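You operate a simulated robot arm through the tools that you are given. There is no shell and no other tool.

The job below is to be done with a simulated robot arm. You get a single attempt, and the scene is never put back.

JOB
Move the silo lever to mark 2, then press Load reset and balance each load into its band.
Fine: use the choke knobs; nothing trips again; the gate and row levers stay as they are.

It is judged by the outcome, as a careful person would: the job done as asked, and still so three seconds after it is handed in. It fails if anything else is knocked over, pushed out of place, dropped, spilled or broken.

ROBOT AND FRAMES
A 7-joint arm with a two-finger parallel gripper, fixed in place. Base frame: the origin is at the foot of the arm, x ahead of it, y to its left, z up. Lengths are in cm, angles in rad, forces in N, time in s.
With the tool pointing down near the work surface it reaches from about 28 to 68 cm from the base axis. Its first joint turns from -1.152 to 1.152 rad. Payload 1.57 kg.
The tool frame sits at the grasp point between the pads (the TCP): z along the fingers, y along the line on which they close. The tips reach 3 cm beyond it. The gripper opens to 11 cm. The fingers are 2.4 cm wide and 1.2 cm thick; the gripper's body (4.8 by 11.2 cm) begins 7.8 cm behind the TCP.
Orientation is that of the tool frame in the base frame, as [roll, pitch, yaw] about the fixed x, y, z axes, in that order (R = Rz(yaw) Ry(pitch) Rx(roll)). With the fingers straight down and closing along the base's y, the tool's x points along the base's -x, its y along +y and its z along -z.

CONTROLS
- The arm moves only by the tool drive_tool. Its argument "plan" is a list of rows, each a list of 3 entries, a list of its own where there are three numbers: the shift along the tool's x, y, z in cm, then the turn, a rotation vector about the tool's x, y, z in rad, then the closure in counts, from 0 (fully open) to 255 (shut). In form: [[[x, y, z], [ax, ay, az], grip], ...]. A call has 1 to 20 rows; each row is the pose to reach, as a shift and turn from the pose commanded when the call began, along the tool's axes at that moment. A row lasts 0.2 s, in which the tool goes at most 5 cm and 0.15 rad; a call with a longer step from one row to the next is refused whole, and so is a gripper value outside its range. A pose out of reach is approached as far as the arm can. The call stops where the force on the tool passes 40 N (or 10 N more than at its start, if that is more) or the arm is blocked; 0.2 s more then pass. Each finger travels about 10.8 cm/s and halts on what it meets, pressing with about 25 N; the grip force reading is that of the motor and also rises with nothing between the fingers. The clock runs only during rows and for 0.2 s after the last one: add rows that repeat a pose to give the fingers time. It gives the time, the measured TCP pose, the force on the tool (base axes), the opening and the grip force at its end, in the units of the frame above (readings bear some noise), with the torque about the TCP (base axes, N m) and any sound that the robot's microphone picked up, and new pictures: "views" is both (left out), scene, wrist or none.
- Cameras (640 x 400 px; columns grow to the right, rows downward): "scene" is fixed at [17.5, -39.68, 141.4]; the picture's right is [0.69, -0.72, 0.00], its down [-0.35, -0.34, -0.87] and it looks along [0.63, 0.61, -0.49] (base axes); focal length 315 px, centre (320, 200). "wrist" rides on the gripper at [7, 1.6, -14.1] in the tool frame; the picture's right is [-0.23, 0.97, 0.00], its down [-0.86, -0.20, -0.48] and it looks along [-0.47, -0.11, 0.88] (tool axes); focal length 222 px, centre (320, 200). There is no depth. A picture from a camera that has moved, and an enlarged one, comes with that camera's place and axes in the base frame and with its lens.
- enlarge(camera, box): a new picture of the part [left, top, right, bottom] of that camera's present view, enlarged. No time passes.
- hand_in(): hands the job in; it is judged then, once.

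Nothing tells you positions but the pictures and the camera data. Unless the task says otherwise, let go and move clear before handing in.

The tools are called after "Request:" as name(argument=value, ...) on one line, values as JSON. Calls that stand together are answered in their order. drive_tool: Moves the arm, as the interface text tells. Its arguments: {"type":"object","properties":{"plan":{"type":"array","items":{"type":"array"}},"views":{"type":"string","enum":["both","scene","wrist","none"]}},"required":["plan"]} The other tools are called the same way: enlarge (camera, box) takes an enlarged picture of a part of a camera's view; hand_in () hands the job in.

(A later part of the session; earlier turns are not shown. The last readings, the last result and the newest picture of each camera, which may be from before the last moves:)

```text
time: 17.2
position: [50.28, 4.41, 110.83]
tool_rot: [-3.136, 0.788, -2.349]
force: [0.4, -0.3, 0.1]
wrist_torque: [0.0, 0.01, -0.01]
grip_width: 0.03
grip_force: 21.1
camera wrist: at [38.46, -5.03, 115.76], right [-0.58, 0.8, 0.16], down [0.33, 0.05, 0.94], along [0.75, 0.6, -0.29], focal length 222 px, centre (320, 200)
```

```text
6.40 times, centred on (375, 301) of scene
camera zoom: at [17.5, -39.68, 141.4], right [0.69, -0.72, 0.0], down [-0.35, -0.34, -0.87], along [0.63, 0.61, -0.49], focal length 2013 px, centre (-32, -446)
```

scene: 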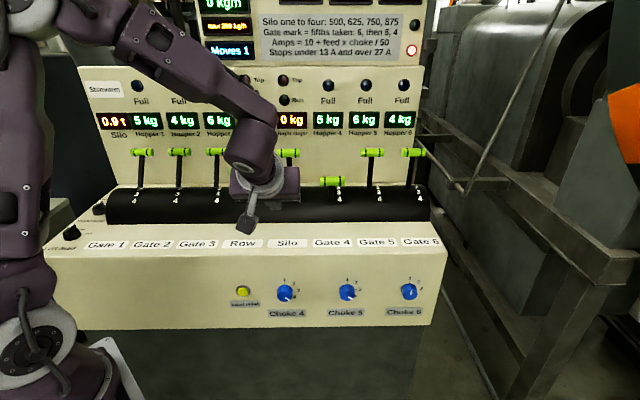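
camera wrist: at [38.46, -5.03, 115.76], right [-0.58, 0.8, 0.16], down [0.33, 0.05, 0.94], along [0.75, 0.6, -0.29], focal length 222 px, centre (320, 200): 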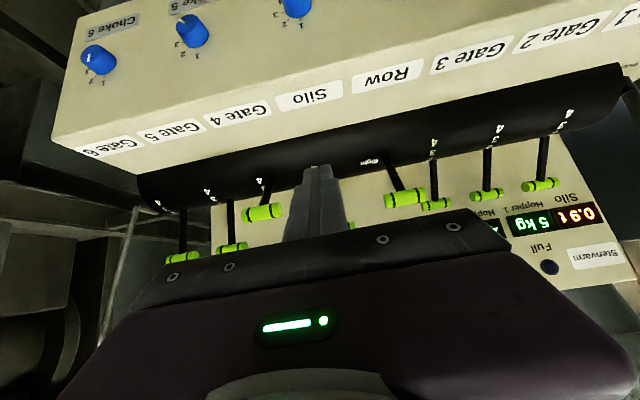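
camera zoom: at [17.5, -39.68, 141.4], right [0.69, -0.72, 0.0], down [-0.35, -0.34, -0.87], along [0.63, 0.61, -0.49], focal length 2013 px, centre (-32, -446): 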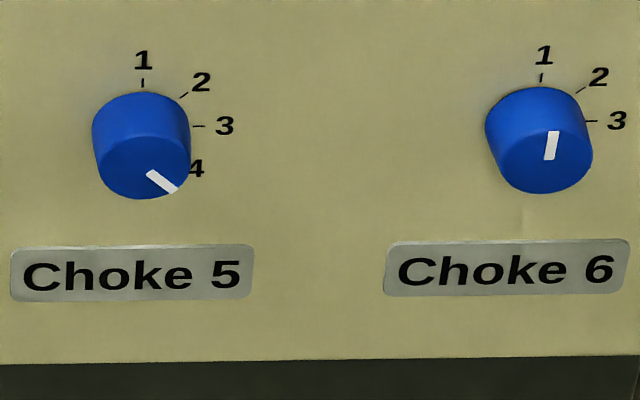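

Using tick marks seen in both cameras, the front face is at about n = 48.2 (distance along the diagonal). The choke knobs are at lateral a = 31.9, 48.9 and 65.8 cm at z ≈ 77.4, with 45° between marks. The reset button is at a ≈ 20.4, z ≈ 77.5. I'll move the tilted tool part-way down toward the button and check reach.

Request:
drive_tool(plan=[[[2.5, 1.3, 2.5], [0, 0, 0], 255], [[5, 2.7, 5], [0, 0, 0], 255], [[7.5, 4, 7.5], [0, 0, 0], 255], [[10, 5.3, 10], [0, 0, 0], 255], [[12.5, 6.7, 12.5], [0, 0, 0], 255]], views="scene")

```text
time: 18.4
position: [45.5, 9.24, 93.1]
tool_rot: [-3.137, 0.787, -2.351]
force: [0.4, -1.1, 0.5]
wrist_torque: [0.05, 0.0, 0.01]
grip_width: 0.0
grip_force: 21.4
```

scene: 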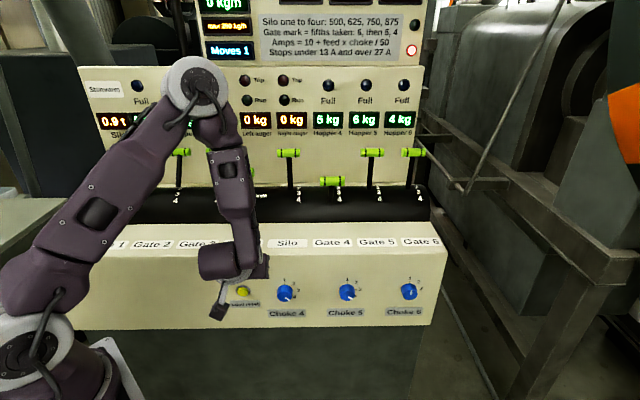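

Request:
drive_tool(plan=[[[2.5, 1.3, 2.5], [0, 0, 0], 255], [[5, 2.6, 5], [0, 0, 0], 255], [[7.5, 3.9, 7.5], [0, 0, 0], 255], [[10.1, 5.2, 10.1], [0, 0, 0], 255]], views="both")

```text
time: 19.4
position: [41.82, 12.73, 78.65]
tool_rot: [-3.14, 0.787, -2.35]
force: [-1.1, 0.3, 0.4]
wrist_torque: [0.0, 0.0, 0.01]
grip_width: 0.0
grip_force: 22.2
camera wrist: at [30.1, 3.24, 83.55], right [-0.58, 0.8, 0.16], down [0.33, 0.05, 0.94], along [0.75, 0.6, -0.29], focal length 222 px, centre (320, 200)
```

scene: 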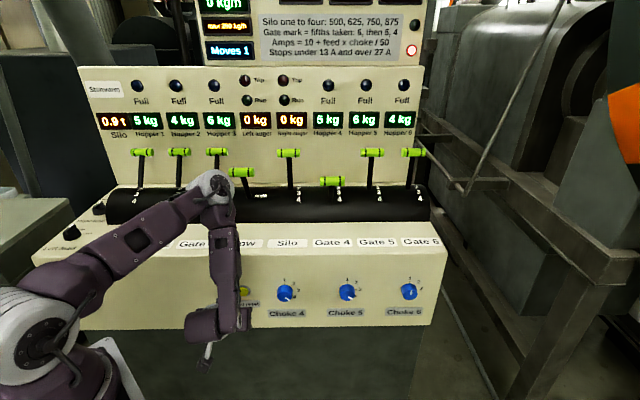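
wrist: 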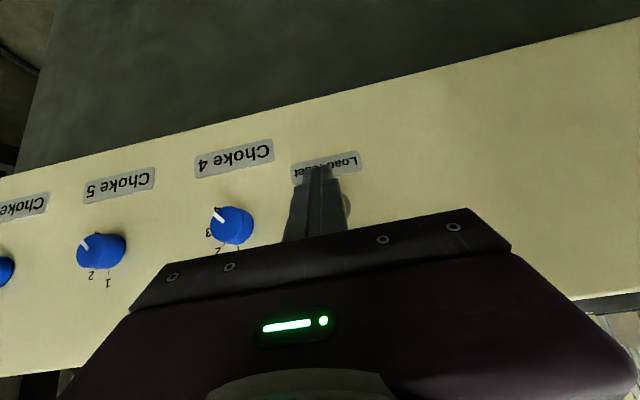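

Request:
enlarge(camera="wrist", box=[260, 140, 400, 240])

Request:
enlarge(camera="scene", box=[180, 270, 300, 380])

```text
4.00 times, centred on (330, 190) of wrist
camera zoom: at [30.1, 3.24, 83.55], right [-0.58, 0.8, 0.16], down [0.33, 0.05, 0.94], along [0.75, 0.6, -0.29], focal length 888 px, centre (280, 240)
```

zoom: 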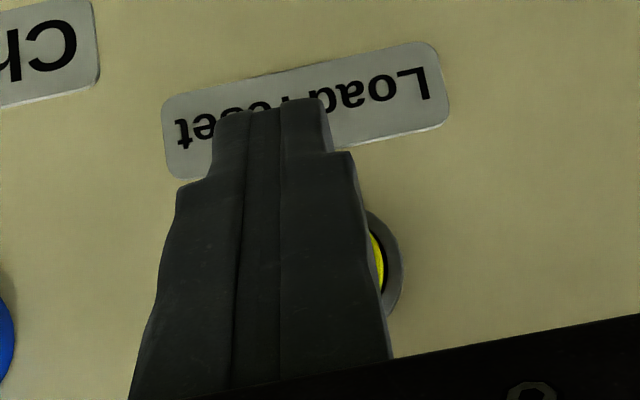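

```text
3.64 times, centred on (240, 325) of scene
camera zoom: at [17.5, -39.68, 141.4], right [0.69, -0.72, 0.0], down [-0.35, -0.34, -0.87], along [0.63, 0.61, -0.49], focal length 1144 px, centre (611, -254)
```

zoom: 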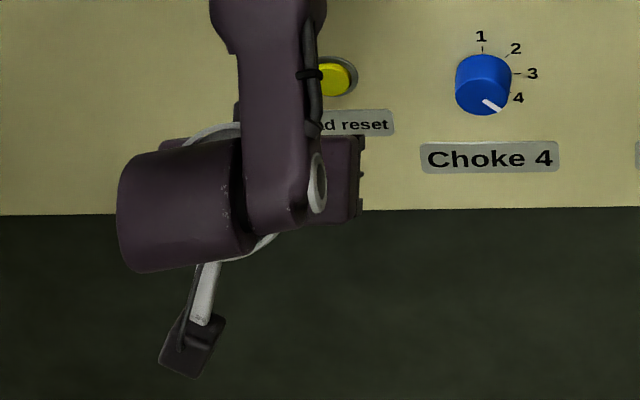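

The fingertip lines up with the button (a ≈ 20.5). I'll push in along the panel normal in small steps, watching force.

Request:
drive_tool(plan=[[[-1.41, 0, 1.41], [0, 0, 0], 255], [[-2.83, 0, 2.83], [0, 0, 0], 255], [[-3.46, 0, 3.46], [0, 0, 0], 255], [[-3.68, 0, 3.68], [0, 0, 0], 255], [[-3.89, 0, 3.89], [0, 0, 0], 255], [[-4.1, 0, 4.1], [0, 0, 0], 255], [[-4.31, 0, 4.31], [0, 0, 0], 255]], views="both")

```text
time: 21.0
position: [46.1, 17.21, 78.93]
tool_rot: [-3.137, 0.786, -2.352]
force: [-3.8, -6.8, 2.1]
wrist_torque: [-0.08, -0.04, -0.02]
grip_width: 0.0
grip_force: 21.0
heard: click
camera wrist: at [34.35, 7.72, 83.8], right [-0.58, 0.8, 0.16], down [0.33, 0.05, 0.94], along [0.75, 0.6, -0.29], focal length 222 px, centre (320, 200)
```

scene: 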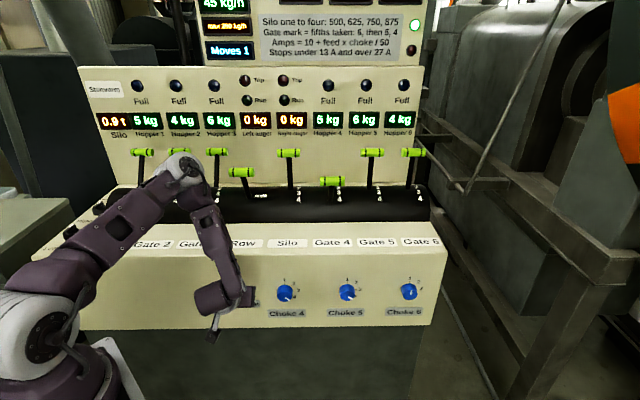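
wrist: 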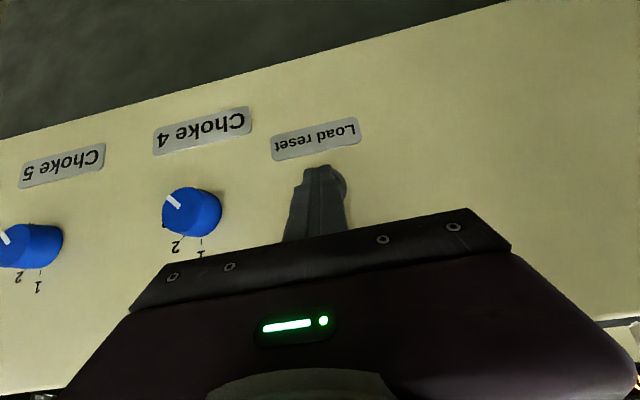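

The button clicked: the run lamp is green and Return reads 45 kg/h. That matches the model (625 kg/h split 250/150/180, leaving 45). I'll back away and move to choke 4 with the fingers opening and the tool tilted 30° down.

Request:
drive_tool(plan=[[[2.1, 0, -2.1], [0, 0, 0], 255], [[4.24, 0, -4.24], [0, 0, 0], 255], [[4.0, -3, -5.5], [0, -0.06, 0], 180], [[3.7, -6, -7], [0, -0.13, 0], 100], [[3.3, -9, -8.2], [0, -0.2, 0], 100], [[3.0, -11.47, -9.25], [0, -0.262, 0], 100], [[3.0, -11.47, -9.25], [0, -0.262, 0], 100]], views="both")

```text
time: 22.6
position: [48.05, 2.76, 83.37]
tool_rot: [-3.138, 1.051, -2.351]
force: [0.3, -0.2, 0.6]
wrist_torque: [-0.01, -0.02, 0.05]
grip_width: 6.69
grip_force: 0.1
camera wrist: at [35.66, -7.24, 84.28], right [-0.61, 0.77, 0.2], down [0.15, -0.13, 0.98], along [0.78, 0.63, -0.03], focal length 222 px, centre (320, 200)
```

scene: 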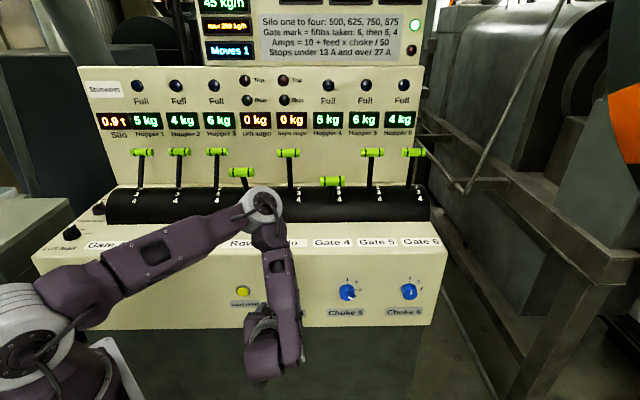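
wrist: 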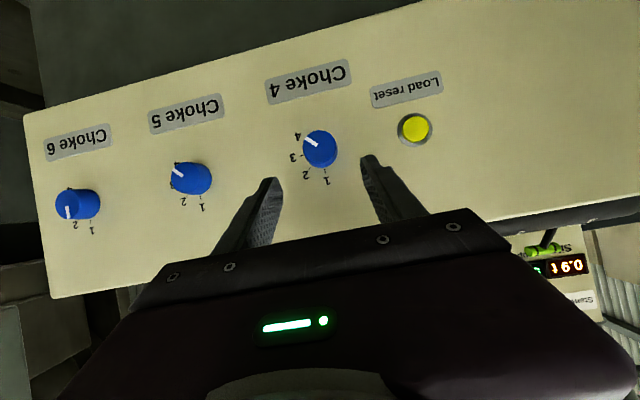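

Request:
enlarge(camera="wrist", box=[220, 100, 420, 225])

```text
3.20 times, centred on (320, 162) of wrist
camera zoom: at [35.66, -7.24, 84.28], right [-0.61, 0.77, 0.2], down [0.15, -0.13, 0.98], along [0.78, 0.63, -0.03], focal length 711 px, centre (320, 320)
```

zoom: 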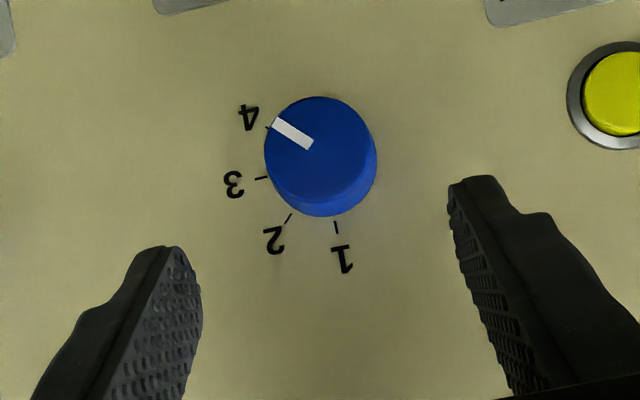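

Choke 4's knob centre computes to a = 31.9, z = 77.5, and I'm lined up with it. I'll advance along the tool axis with the fingers straddling the knob.

Request:
drive_tool(plan=[[[0, 0.1, 3], [0, 0, 0], 100], [[0, 0.1, 6], [0, 0, 0], 100], [[0, 0.1, 8], [0, 0, 0], 100], [[0, 0.1, 9], [0, 0, 0], 100], [[0, 0.1, 9.7], [0, 0, 0], 100]], views="both")

Request:
enlarge(camera="wrist", box=[220, 100, 420, 225])

```text
time: 23.8
position: [54.15, 8.88, 78.52]
tool_rot: [-3.137, 1.047, -2.352]
force: [0.2, -0.3, 0.0]
wrist_torque: [-0.03, 0.01, -0.01]
grip_width: 6.71
grip_force: 0.1
camera wrist: at [41.75, -1.15, 79.37], right [-0.61, 0.77, 0.2], down [0.15, -0.13, 0.98], along [0.78, 0.63, -0.03], focal length 222 px, centre (320, 200)
```

scene: 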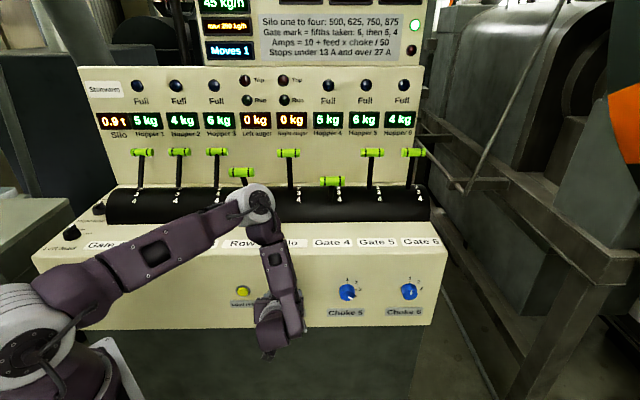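
wrist: 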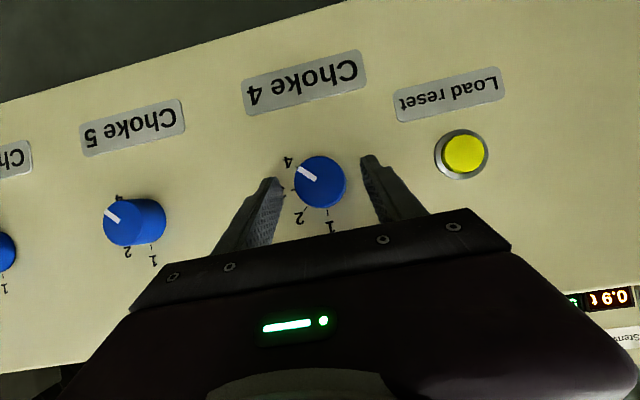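

```text
3.20 times, centred on (320, 162) of wrist
camera zoom: at [41.75, -1.15, 79.37], right [-0.61, 0.77, 0.2], down [0.15, -0.13, 0.98], along [0.78, 0.63, -0.03], focal length 711 px, centre (320, 320)
```

zoom: 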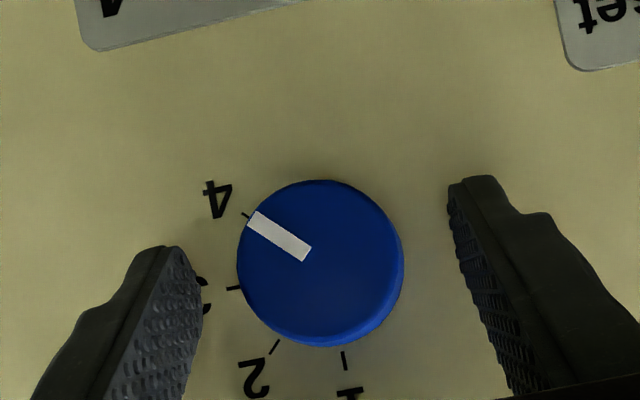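

The fingers straddle the knob with clearance on both sides. I'll close on it.

Request:
drive_tool(plan=[[[0, 0, 0], [0, 0, 0], 150], [[0, 0, 0], [0, 0, 0], 255], [[0, 0, 0], [0, 0, 0], 255], [[0, 0, 0], [0, 0, 0], 255]], views="wrist")

Request:
enlarge(camera="wrist", box=[220, 100, 420, 225])

```text
time: 24.8
position: [54.12, 8.88, 78.42]
tool_rot: [-3.138, 1.05, -2.35]
force: [5.0, 1.7, -4.8]
wrist_torque: [-0.04, -0.02, -0.11]
grip_width: 4.1
grip_force: 45.0
camera wrist: at [41.76, -1.17, 79.37], right [-0.61, 0.77, 0.19], down [0.15, -0.13, 0.98], along [0.78, 0.63, -0.03], focal length 222 px, centre (320, 200)
```

wrist: 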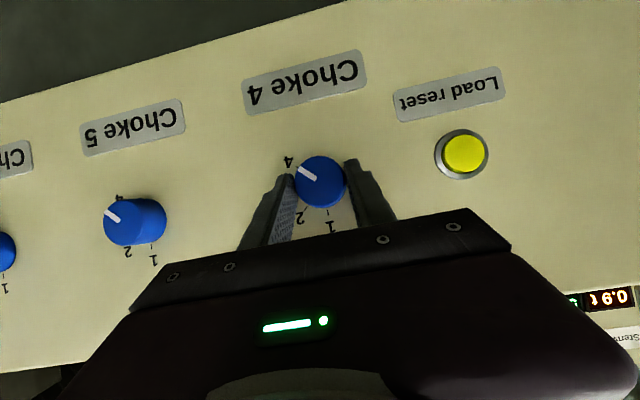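

```text
3.20 times, centred on (320, 162) of wrist
camera zoom: at [41.76, -1.17, 79.37], right [-0.61, 0.77, 0.19], down [0.15, -0.13, 0.98], along [0.78, 0.63, -0.03], focal length 711 px, centre (320, 320)
```

zoom: 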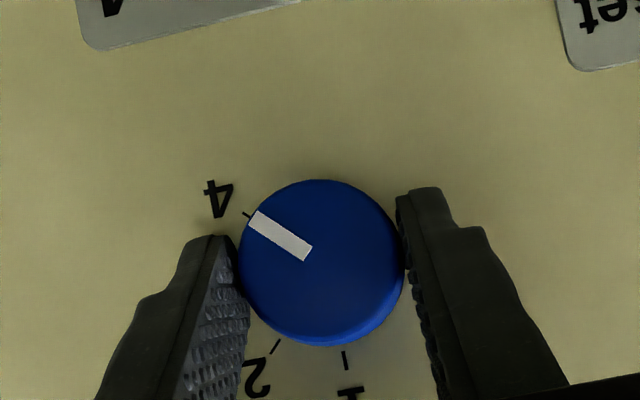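

The grip holds at 4.1 cm on the knob. I'll turn counter-clockwise about the knob axis by 0.26 rad first to confirm the direction.

Request:
drive_tool(plan=[[[0.007, 0.13, 0.004], [0.0647, 0, -0.1128], 255], [[0.029, 0.257, 0.017], [0.1294, 0, -0.2255], 255]], views="both")

Request:
enlarge(camera="wrist", box=[220, 100, 420, 225])

```text
time: 25.4
position: [53.96, 8.92, 78.52]
tool_rot: [-2.643, 0.992, -1.93]
force: [5.2, -1.9, -0.3]
wrist_torque: [-0.18, 0.09, -0.44]
grip_width: 4.09
grip_force: 44.8
camera wrist: at [41.43, -0.85, 78.89], right [-0.62, 0.78, -0.06], down [-0.04, 0.05, 1.0], along [0.78, 0.62, 0.0], focal length 222 px, centre (320, 200)
```

scene: 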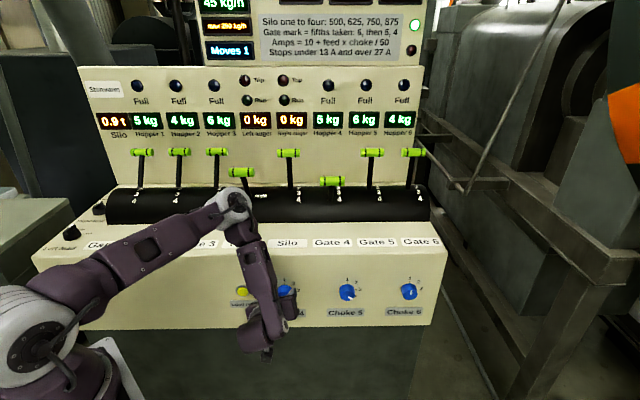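
wrist: 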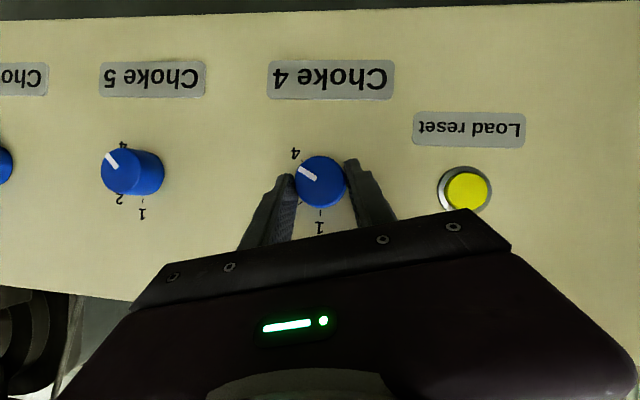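

```text
3.20 times, centred on (320, 162) of wrist
camera zoom: at [41.43, -0.85, 78.89], right [-0.62, 0.78, -0.06], down [-0.04, 0.05, 1.0], along [0.78, 0.62, 0.0], focal length 711 px, centre (320, 320)
```

zoom: 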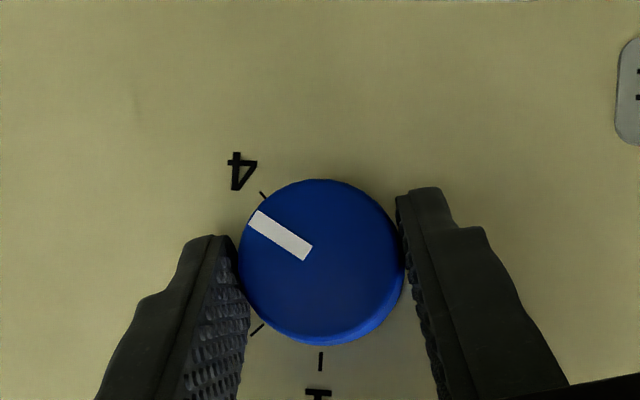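

The pointer is moving from 4 toward 3 with no slip. I'll turn the remaining 0.525 rad to reach mark 3.

Request:
drive_tool(plan=[[[0.007, 0.13, 0.004], [0.0647, 0, -0.1128], 255], [[0.029, 0.257, 0.017], [0.1294, 0, -0.2255], 255], [[0.065, 0.38, 0.037], [0.1941, 0, -0.3383], 255], [[0.117, 0.501, 0.067], [0.2613, 0, -0.4554], 255], [[0.117, 0.501, 0.067], [0.2613, 0, -0.4554], 255]], views="both")

Request:
enlarge(camera="wrist", box=[220, 100, 420, 225])

Request:
enlarge(camera="scene", box=[225, 270, 325, 332])

```text
time: 26.1
position: [53.59, 9.29, 78.86]
tool_rot: [-2.367, 0.875, -1.674]
force: [-2.6, 3.9, 0.3]
wrist_torque: [-0.03, 0.13, -0.07]
grip_width: 4.03
grip_force: 45.3
out of reach, approached as far as the arm can: row 2, 3
stopped in row 3: the force on the tool passed its limit at 76 N (the readings are from after the stop); the commanded pose is now the measured one
camera wrist: at [41.4, -0.95, 79.19], right [-0.62, 0.74, -0.26], down [-0.17, 0.2, 0.96], along [0.76, 0.65, 0.0], focal length 222 px, centre (320, 200)
```

scene: 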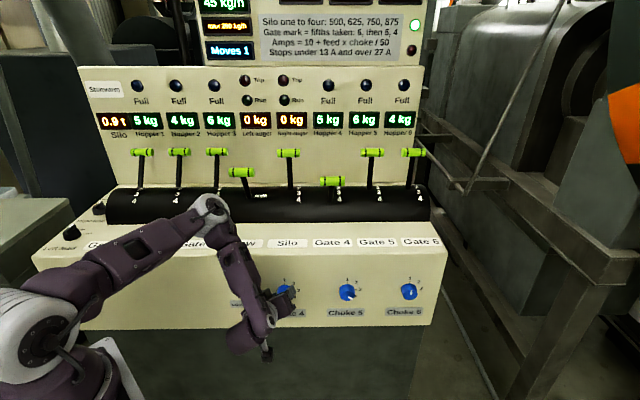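
wrist: 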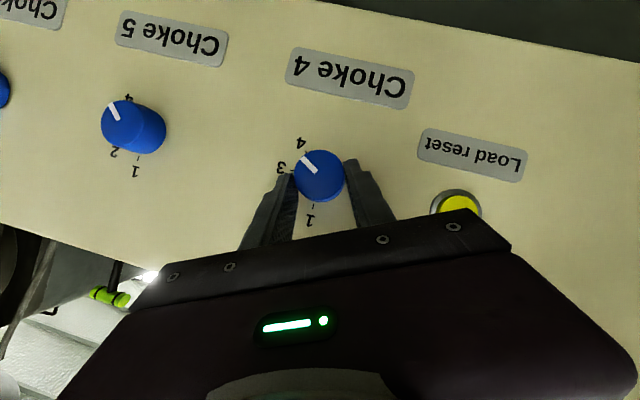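

```text
3.20 times, centred on (320, 162) of wrist
camera zoom: at [41.4, -0.95, 79.19], right [-0.62, 0.74, -0.26], down [-0.17, 0.2, 0.96], along [0.76, 0.65, 0.0], focal length 711 px, centre (320, 320)
```

zoom: 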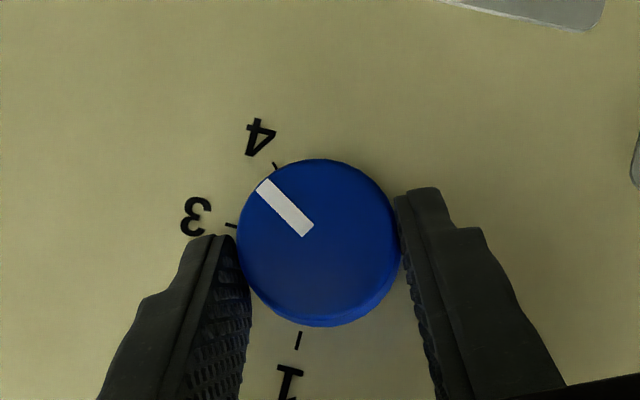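

```text
6.40 times, centred on (275, 301) of scene
camera zoom: at [17.5, -39.67, 141.4], right [0.69, -0.72, 0.0], down [-0.35, -0.34, -0.87], along [0.63, 0.61, -0.49], focal length 2013 px, centre (608, -446)
```

zoom: 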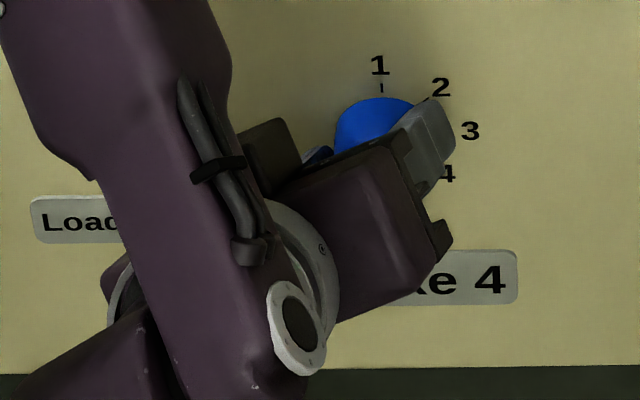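

The arm ran out of reach partway through (the hand was swinging left toward the base) and the knob slipped, ending at about mark 3.75. I'll release, back off, and come in again with the hand rolled clockwise, so that the counter-clockwise turn ends in an easy pose.

Request:
drive_tool(plan=[[[0, 0, 0], [0, 0, 0], 100], [[0, 0, 0], [0, 0, 0], 100], [[0, 0, -3], [0, 0, 0], 100], [[0, 0, -6], [0, 0, 0], 100], [[0.43, -0.59, -6.17], [-0.0684, 0, 0.1193], 100], [[0.86, -1.17, -6.35], [-0.1369, 0, 0.2385], 100], [[1.3, -1.76, -6.52], [-0.2053, 0, 0.3578], 100], [[1.73, -2.34, -6.69], [-0.2737, 0, 0.4771], 100], [[2.16, -2.93, -6.86], [-0.3422, 0, 0.5963], 100], [[2.59, -3.52, -7.04], [-0.4106, 0, 0.7156], 100], [[3.03, -4.1, -7.21], [-0.479, 0, 0.8349], 100], [[3.46, -4.69, -7.38], [-0.5475, 0, 0.9541], 100]], views="both")

Request:
enlarge(camera="wrist", box=[220, 100, 420, 225])

```text
time: 28.7
position: [51.01, 0.65, 81.67]
tool_rot: [2.182, 0.762, -3.116]
force: [-0.1, -1.0, -0.1]
wrist_torque: [-0.03, 0.0, -0.02]
grip_width: 6.7
grip_force: 0.0
out of reach, approached as far as the arm can: row 4, 5
camera wrist: at [39.59, -10.29, 83.7], right [-0.4, 0.55, 0.73], down [0.55, -0.49, 0.67], along [0.73, 0.67, -0.11], focal length 222 px, centre (320, 200)
```

scene: 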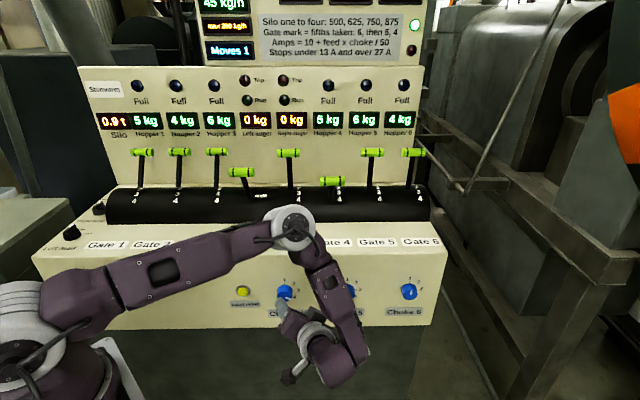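
wrist: 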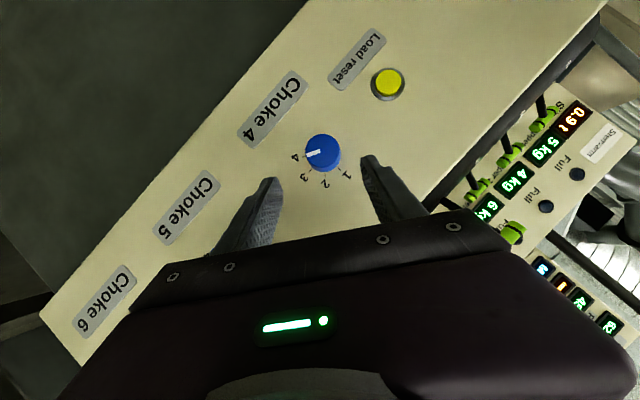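

```text
3.20 times, centred on (320, 162) of wrist
camera zoom: at [39.59, -10.29, 83.7], right [-0.4, 0.55, 0.73], down [0.55, -0.49, 0.67], along [0.73, 0.67, -0.11], focal length 711 px, centre (320, 320)
```

zoom: 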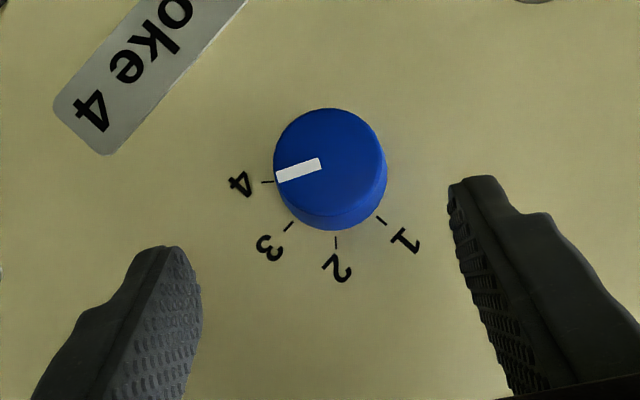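

This pose is well within reach and the knob is centred between the fingers; the pointer sits around 3.7. I'll advance and grip it again.

Request:
drive_tool(plan=[[[0, 0.1, 3], [0, 0, 0], 100], [[0, 0.1, 6], [0, 0, 0], 100], [[0, 0.1, 8], [0, 0, 0], 100], [[0, 0.1, 9.2], [0, 0, 0], 100], [[0, 0.1, 9.2], [0, 0, 0], 160], [[0, 0.1, 9.2], [0, 0, 0], 255], [[0, 0.1, 9.2], [0, 0, 0], 255], [[0, 0.1, 9.2], [0, 0, 0], 255]], views="wrist")

Request:
enlarge(camera="wrist", box=[220, 100, 420, 225])

```text
time: 30.5
position: [54.48, 8.44, 78.16]
tool_rot: [2.18, 0.761, -3.117]
force: [-11.7, 11.6, 9.7]
wrist_torque: [0.21, -0.05, 0.81]
grip_width: 4.1
grip_force: 44.8
camera wrist: at [43.0, -2.57, 79.98], right [-0.4, 0.55, 0.73], down [0.55, -0.49, 0.67], along [0.73, 0.68, -0.11], focal length 222 px, centre (320, 200)
```

wrist: 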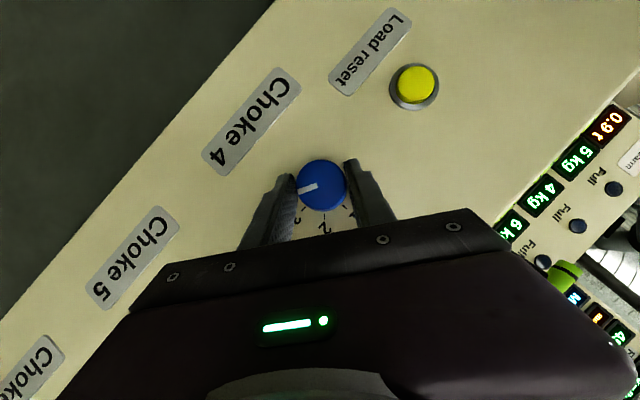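

```text
3.20 times, centred on (320, 162) of wrist
camera zoom: at [43.0, -2.57, 79.98], right [-0.4, 0.55, 0.73], down [0.55, -0.49, 0.67], along [0.73, 0.68, -0.11], focal length 711 px, centre (320, 320)
```

zoom: 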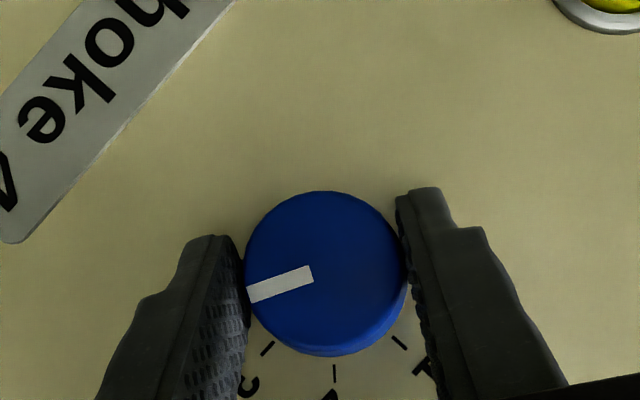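

The knob is gripped again. I'll turn counter-clockwise 0.39 rad, with a slight sideways relief, and check the pointer.

Request:
drive_tool(plan=[[[0.007, 0.2, 0.004], [0.0682, 0.002, -0.1107], 255], [[0.027, 0.36, 0.017], [0.1364, 0.0039, -0.2213], 255], [[0.061, 0.48, 0.037], [0.2046, 0.0059, -0.332], 255], [[0.061, 0.48, 0.037], [0.2046, 0.0059, -0.332], 255]], views="both")

Request:
enlarge(camera="wrist", box=[220, 100, 420, 225])

```text
time: 31.5
position: [54.18, 8.53, 78.21]
tool_rot: [2.699, 0.977, -2.719]
force: [-2.5, 7.4, 8.5]
wrist_torque: [0.63, -0.55, -0.45]
grip_width: 4.06
grip_force: 44.6
camera wrist: at [42.22, -1.82, 79.89], right [-0.56, 0.71, 0.42], down [0.33, -0.27, 0.9], along [0.76, 0.65, -0.08], focal length 222 px, centre (320, 200)
```

scene: 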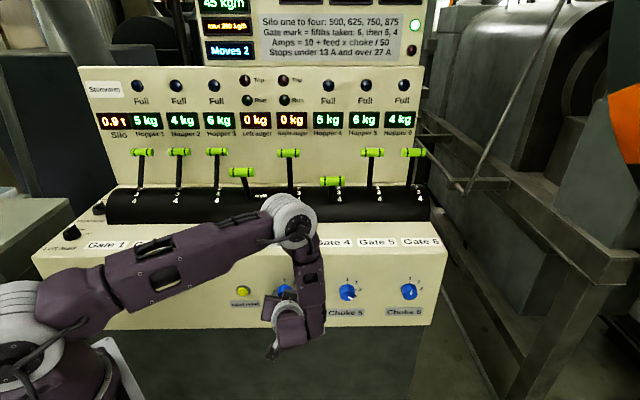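
wrist: 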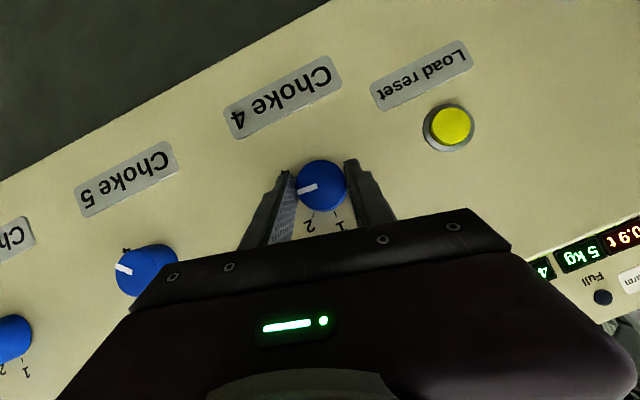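

```text
3.20 times, centred on (320, 162) of wrist
camera zoom: at [42.22, -1.82, 79.89], right [-0.56, 0.71, 0.42], down [0.33, -0.27, 0.9], along [0.76, 0.65, -0.08], focal length 711 px, centre (320, 320)
```

zoom: 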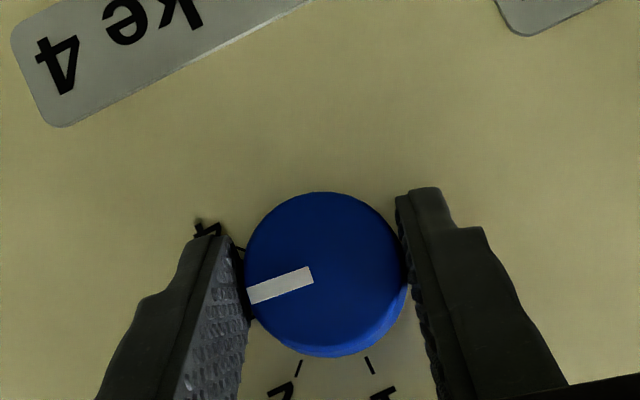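

Moves is 2 and the pointer is at about 3.15, with no slipping. I'll turn a final 0.13 rad toward mark 3.

Request:
drive_tool(plan=[[[0.002, 0.062, 0.001], [0.0341, 0.001, -0.0553], 255], [[0.007, 0.123, 0.004], [0.0682, 0.002, -0.1107], 255], [[0.007, 0.123, 0.004], [0.0682, 0.002, -0.1107], 255]], views="wrist")

Request:
enlarge(camera="wrist", box=[220, 100, 420, 225])

```text
time: 32.3
position: [54.14, 8.71, 78.28]
tool_rot: [2.931, 1.011, -2.524]
force: [1.7, 1.5, 13.4]
wrist_torque: [0.58, -0.56, -0.22]
grip_width: 4.05
grip_force: 45.6
camera wrist: at [41.98, -1.58, 79.75], right [-0.59, 0.75, 0.3], down [0.25, -0.19, 0.95], along [0.77, 0.64, -0.07], focal length 222 px, centre (320, 200)
```

wrist: 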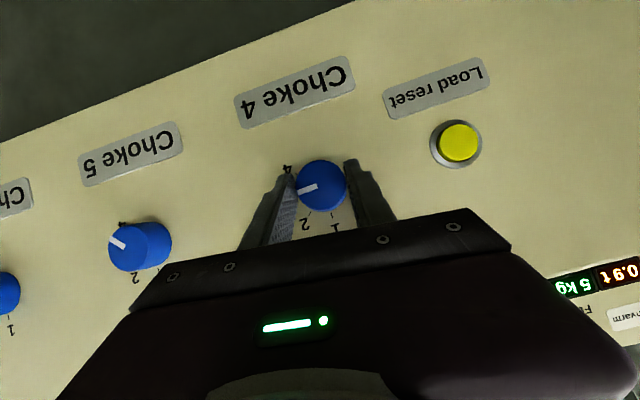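

```text
3.20 times, centred on (320, 162) of wrist
camera zoom: at [41.98, -1.58, 79.75], right [-0.59, 0.75, 0.3], down [0.25, -0.19, 0.95], along [0.77, 0.64, -0.07], focal length 711 px, centre (320, 320)
```

zoom: 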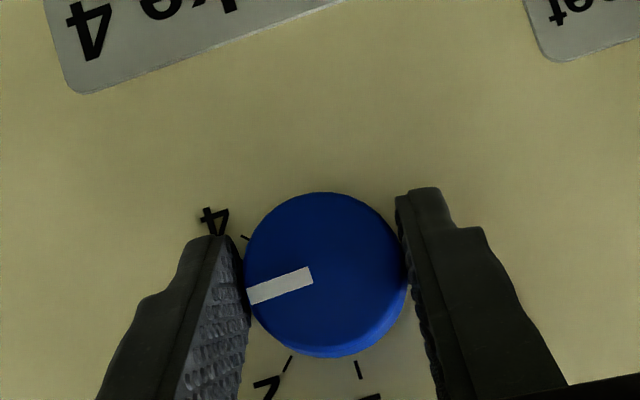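

The pointer now sits on mark 3. I'll release, back off, and move across in front of choke 5 with a flatter 20° tilt.

Request:
drive_tool(plan=[[[0, 0, 0], [0, 0, 0], 100], [[0, 0, 0], [0, 0, 0], 100], [[0, 0, -3], [0, 0, 0], 100], [[0, 0, -6], [0, 0, 0], 100], [[0, 0, -9], [0, 0, 0], 100], [[0.13, -4.2, -9.2], [0, -0.05, 0], 100], [[0.25, -8.4, -9.4], [0, -0.1, 0], 100], [[0.38, -12.5, -9.6], [0, -0.15, 0], 100], [[0.507, -16.71, -9.865], [0, -0.2, 0], 100]], views="both")

Request:
enlarge(camera="scene", box=[225, 270, 325, 332])

Request:
enlarge(camera="wrist", box=[220, 100, 420, 225])

```text
time: 34.3
position: [60.13, -9.66, 81.09]
tool_rot: [2.822, 1.202, -2.645]
force: [0.4, -1.1, 0.5]
wrist_torque: [-0.01, 0.0, -0.01]
grip_width: 6.72
grip_force: 0.1
camera wrist: at [47.79, -19.6, 79.45], right [-0.62, 0.71, 0.32], down [0.11, -0.33, 0.94], along [0.78, 0.62, 0.12], focal length 222 px, centre (320, 200)
```

scene: 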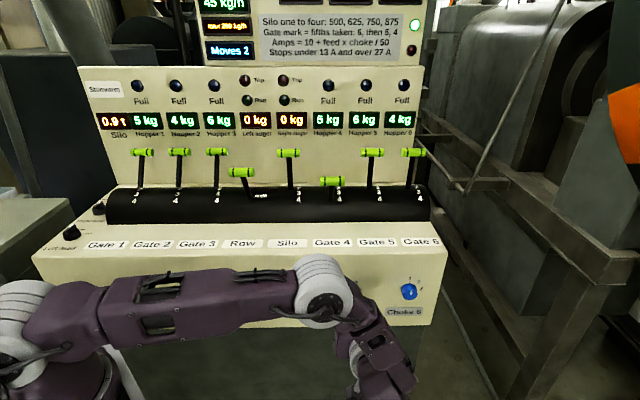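
wrist: 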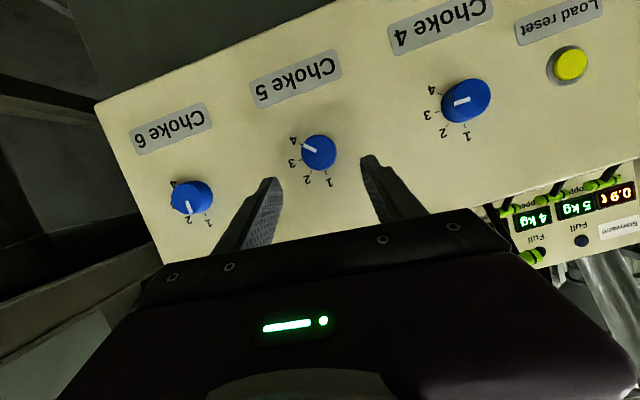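

```text
6.40 times, centred on (275, 301) of scene
camera zoom: at [17.5, -39.67, 141.4], right [0.69, -0.72, 0.0], down [-0.35, -0.34, -0.87], along [0.63, 0.61, -0.49], focal length 2013 px, centre (608, -446)
```

zoom: 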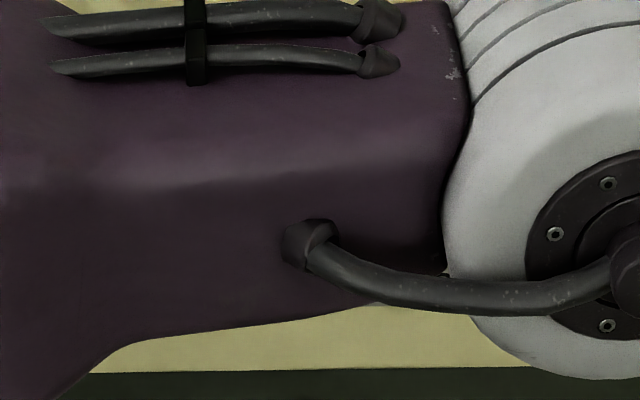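

```text
3.20 times, centred on (320, 162) of wrist
camera zoom: at [47.79, -19.6, 79.45], right [-0.62, 0.71, 0.32], down [0.11, -0.33, 0.94], along [0.78, 0.62, 0.12], focal length 711 px, centre (320, 320)
```

zoom: 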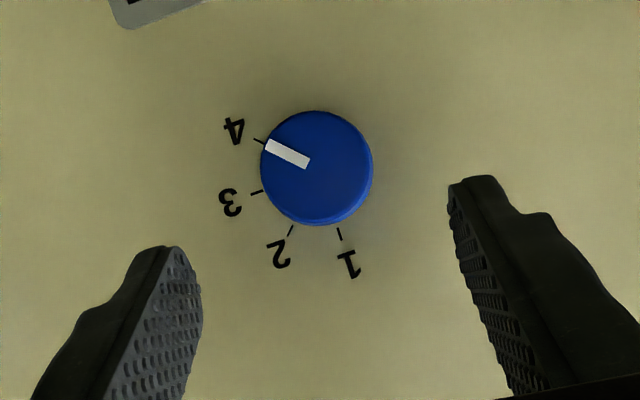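

Choke 5 is centred ahead and its pointer is on 4. I'll roll the hand clockwise to about 0.84 rad around the knob axis before gripping, so the counter-clockwise turn has room.

Request:
drive_tool(plan=[[[0.15, -0.49, 0.11], [-0.0484, -0.0015, 0.1314], 100], [[0.31, -0.97, 0.22], [-0.0968, -0.003, 0.2627], 100], [[0.46, -1.46, 0.33], [-0.1452, -0.0044, 0.3941], 100], [[0.62, -1.95, 0.44], [-0.1935, -0.0059, 0.5254], 100], [[0.771, -2.432, 0.544], [-0.2419, -0.0074, 0.6568], 100], [[0.771, -2.432, 0.544], [-0.2419, -0.0074, 0.6568], 100]], views="both")

Request:
enlarge(camera="wrist", box=[220, 100, 420, 225])

Request:
enlarge(camera="wrist", box=[280, 0, 400, 75])

```text
time: 35.7
position: [62.07, -11.03, 79.84]
tool_rot: [1.876, 0.704, 2.827]
force: [-0.5, 0.4, 0.4]
wrist_torque: [0.0, 0.02, -0.01]
grip_width: 6.68
grip_force: 0.1
camera wrist: at [49.24, -20.52, 79.65], right [-0.32, 0.41, 0.86], down [0.49, -0.7, 0.52], along [0.81, 0.58, 0.02], focal length 222 px, centre (320, 200)
```

scene: 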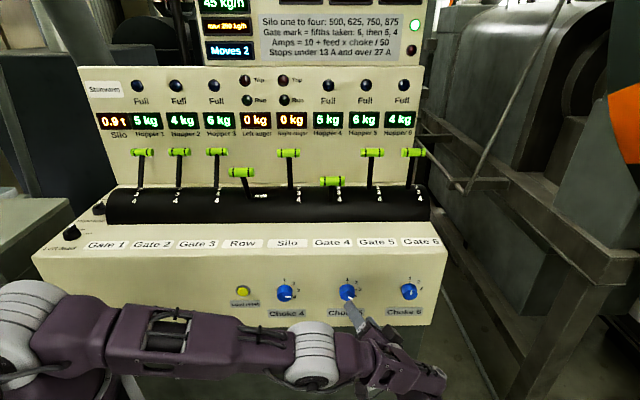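
wrist: 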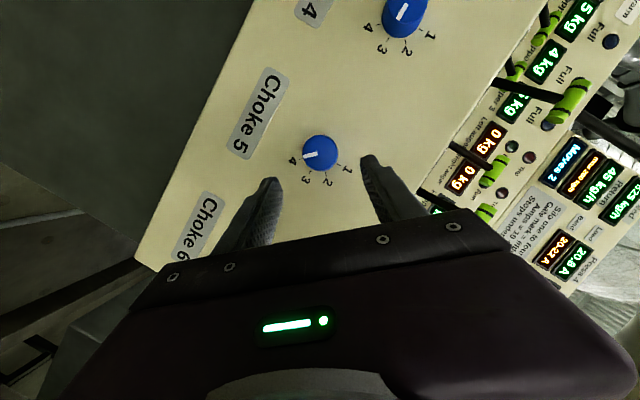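

```text
3.20 times, centred on (320, 162) of wrist
camera zoom: at [49.24, -20.52, 79.65], right [-0.32, 0.41, 0.86], down [0.49, -0.7, 0.52], along [0.81, 0.58, 0.02], focal length 711 px, centre (320, 320)
```

zoom: 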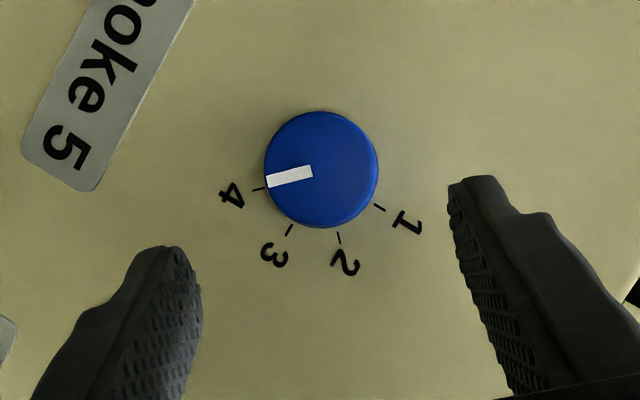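

```text
5.33 times, centred on (340, 38) of wrist
camera zoom: at [49.24, -20.52, 79.65], right [-0.32, 0.41, 0.86], down [0.49, -0.7, 0.52], along [0.81, 0.58, 0.02], focal length 1185 px, centre (213, 1067)
```

zoom: 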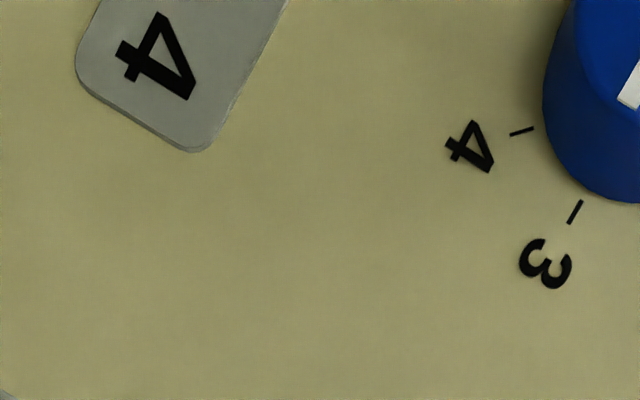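

The upper panel is in view and Press 4 appears to read 20.8 A, inside its band. I'll zoom in to confirm.

Request:
enlarge(camera="wrist", box=[490, 120, 640, 300])

```text
2.22 times, centred on (565, 210) of wrist
camera zoom: at [49.24, -20.52, 79.65], right [-0.32, 0.41, 0.86], down [0.49, -0.7, 0.52], along [0.81, 0.58, 0.02], focal length 494 px, centre (-224, 178)
```

zoom: 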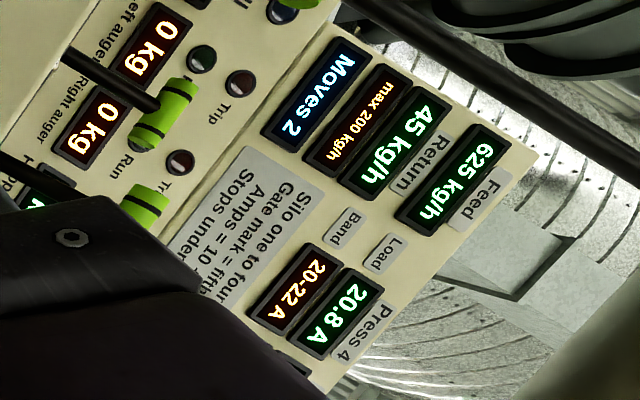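

Confirmed: Feed is 625, Return 45, and Press 4 reads 20.8 A within 20–22. Now I'll advance onto choke 5 and grip it.

Request:
drive_tool(plan=[[[0, 0.25, 3], [0, 0, 0], 100], [[0, 0.25, 6], [0, 0, 0], 100], [[0, 0.25, 8], [0, 0, 0], 100], [[0, 0.25, 8.85], [0, 0, 0], 100], [[0, 0.25, 8.85], [0, 0, 0], 160], [[0, 0.25, 8.85], [0, 0, 0], 255], [[0, 0.25, 8.85], [0, 0, 0], 255], [[0, 0.25, 8.85], [0, 0, 0], 255]], views="wrist")

Request:
enlarge(camera="wrist", box=[220, 100, 420, 225])

```text
time: 37.5
position: [66.27, -3.32, 77.73]
tool_rot: [1.887, 0.701, 2.826]
force: [23.5, -14.4, -28.4]
wrist_torque: [-0.65, 0.45, -0.8]
grip_width: 4.11
grip_force: 44.6
camera wrist: at [53.48, -12.92, 77.7], right [-0.31, 0.42, 0.85], down [0.48, -0.7, 0.52], along [0.82, 0.58, 0.01], focal length 222 px, centre (320, 200)
```

wrist: 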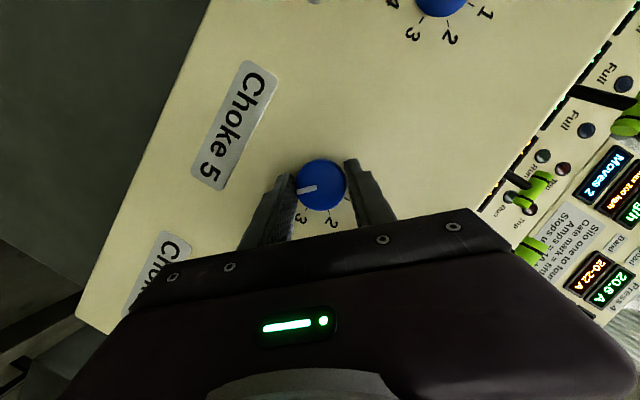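

```text
3.20 times, centred on (320, 162) of wrist
camera zoom: at [53.48, -12.92, 77.7], right [-0.31, 0.42, 0.85], down [0.48, -0.7, 0.52], along [0.82, 0.58, 0.01], focal length 711 px, centre (320, 320)
```

zoom: 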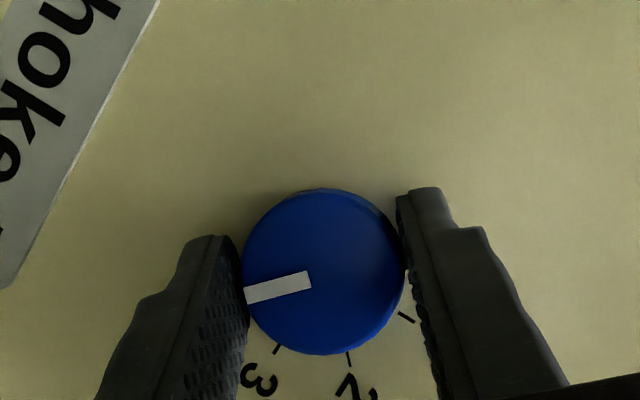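

Gripped, but the fingers are slightly off-centre (about 39 N sideways). I'll ease sideways before turning.

Request:
drive_tool(plan=[[[0, -0.06, 0], [0, 0, 0], 255], [[0, -0.12, 0], [0, 0, 0], 255]], views="none")

```text
time: 38.1
position: [66.22, -3.34, 77.68]
tool_rot: [1.883, 0.705, 2.828]
force: [11.8, -14.6, -23.8]
wrist_torque: [-0.37, 0.21, -1.22]
grip_width: 4.08
grip_force: 45.6
```

Request:
drive_tool(plan=[[[0, -0.1, 0], [0, 0, 0], 255], [[0, -0.2, 0], [0, 0, 0], 255], [[0, -0.3, 0], [0, 0, 0], 255]], views="none")

```text
time: 38.9
position: [66.36, -3.49, 77.78]
tool_rot: [1.873, 0.706, 2.829]
force: [-8.4, -7.3, -1.8]
wrist_torque: [-0.03, 0.03, -0.06]
grip_width: 4.08
grip_force: 45.1
```

Sideways force is gone. Now I'll turn choke 5 counter-clockwise by 0.78 rad (about one mark).

Request:
drive_tool(plan=[[[0.005, 0.078, 0.002], [0.0449, 0.0013, -0.1219], 255], [[0.019, 0.154, 0.007], [0.0897, 0.0026, -0.2439], 255], [[0.042, 0.228, 0.016], [0.1346, 0.0039, -0.3658], 255], [[0.074, 0.298, 0.028], [0.1794, 0.0052, -0.4878], 255], [[0.115, 0.363, 0.042], [0.2243, 0.0065, -0.6097], 255], [[0.163, 0.422, 0.06], [0.2691, 0.0078, -0.7316], 255], [[0.163, 0.422, 0.06], [0.2691, 0.0078, -0.7316], 255]], views="both")

Request:
enlarge(camera="wrist", box=[220, 100, 420, 225])

```text
time: 40.5
position: [66.11, -3.15, 77.85]
tool_rot: [3.049, 1.219, -2.432]
force: [11.0, 4.4, -0.1]
wrist_torque: [-0.17, 0.23, -0.48]
grip_width: 4.08
grip_force: 45.0
camera wrist: at [53.84, -13.34, 76.17], right [-0.64, 0.73, 0.24], down [0.06, -0.27, 0.96], along [0.77, 0.63, 0.13], focal length 222 px, centre (320, 200)
```

scene: 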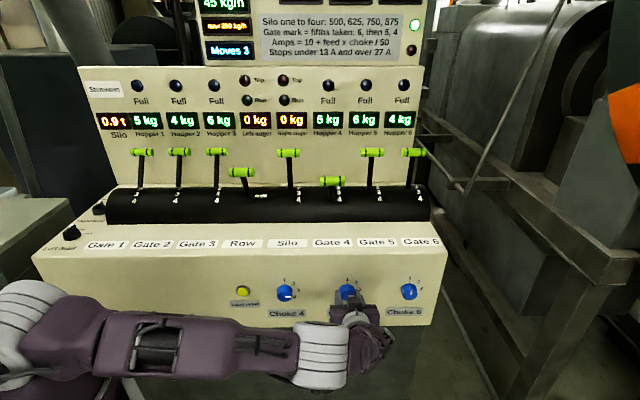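
wrist: 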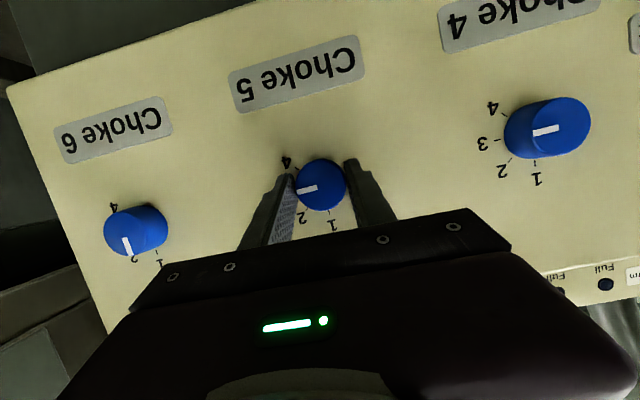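

```text
3.20 times, centred on (320, 162) of wrist
camera zoom: at [53.84, -13.34, 76.17], right [-0.64, 0.73, 0.24], down [0.06, -0.27, 0.96], along [0.77, 0.63, 0.13], focal length 711 px, centre (320, 320)
```

zoom: 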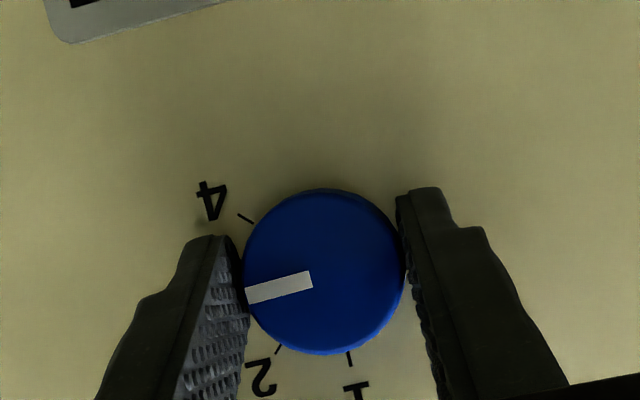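

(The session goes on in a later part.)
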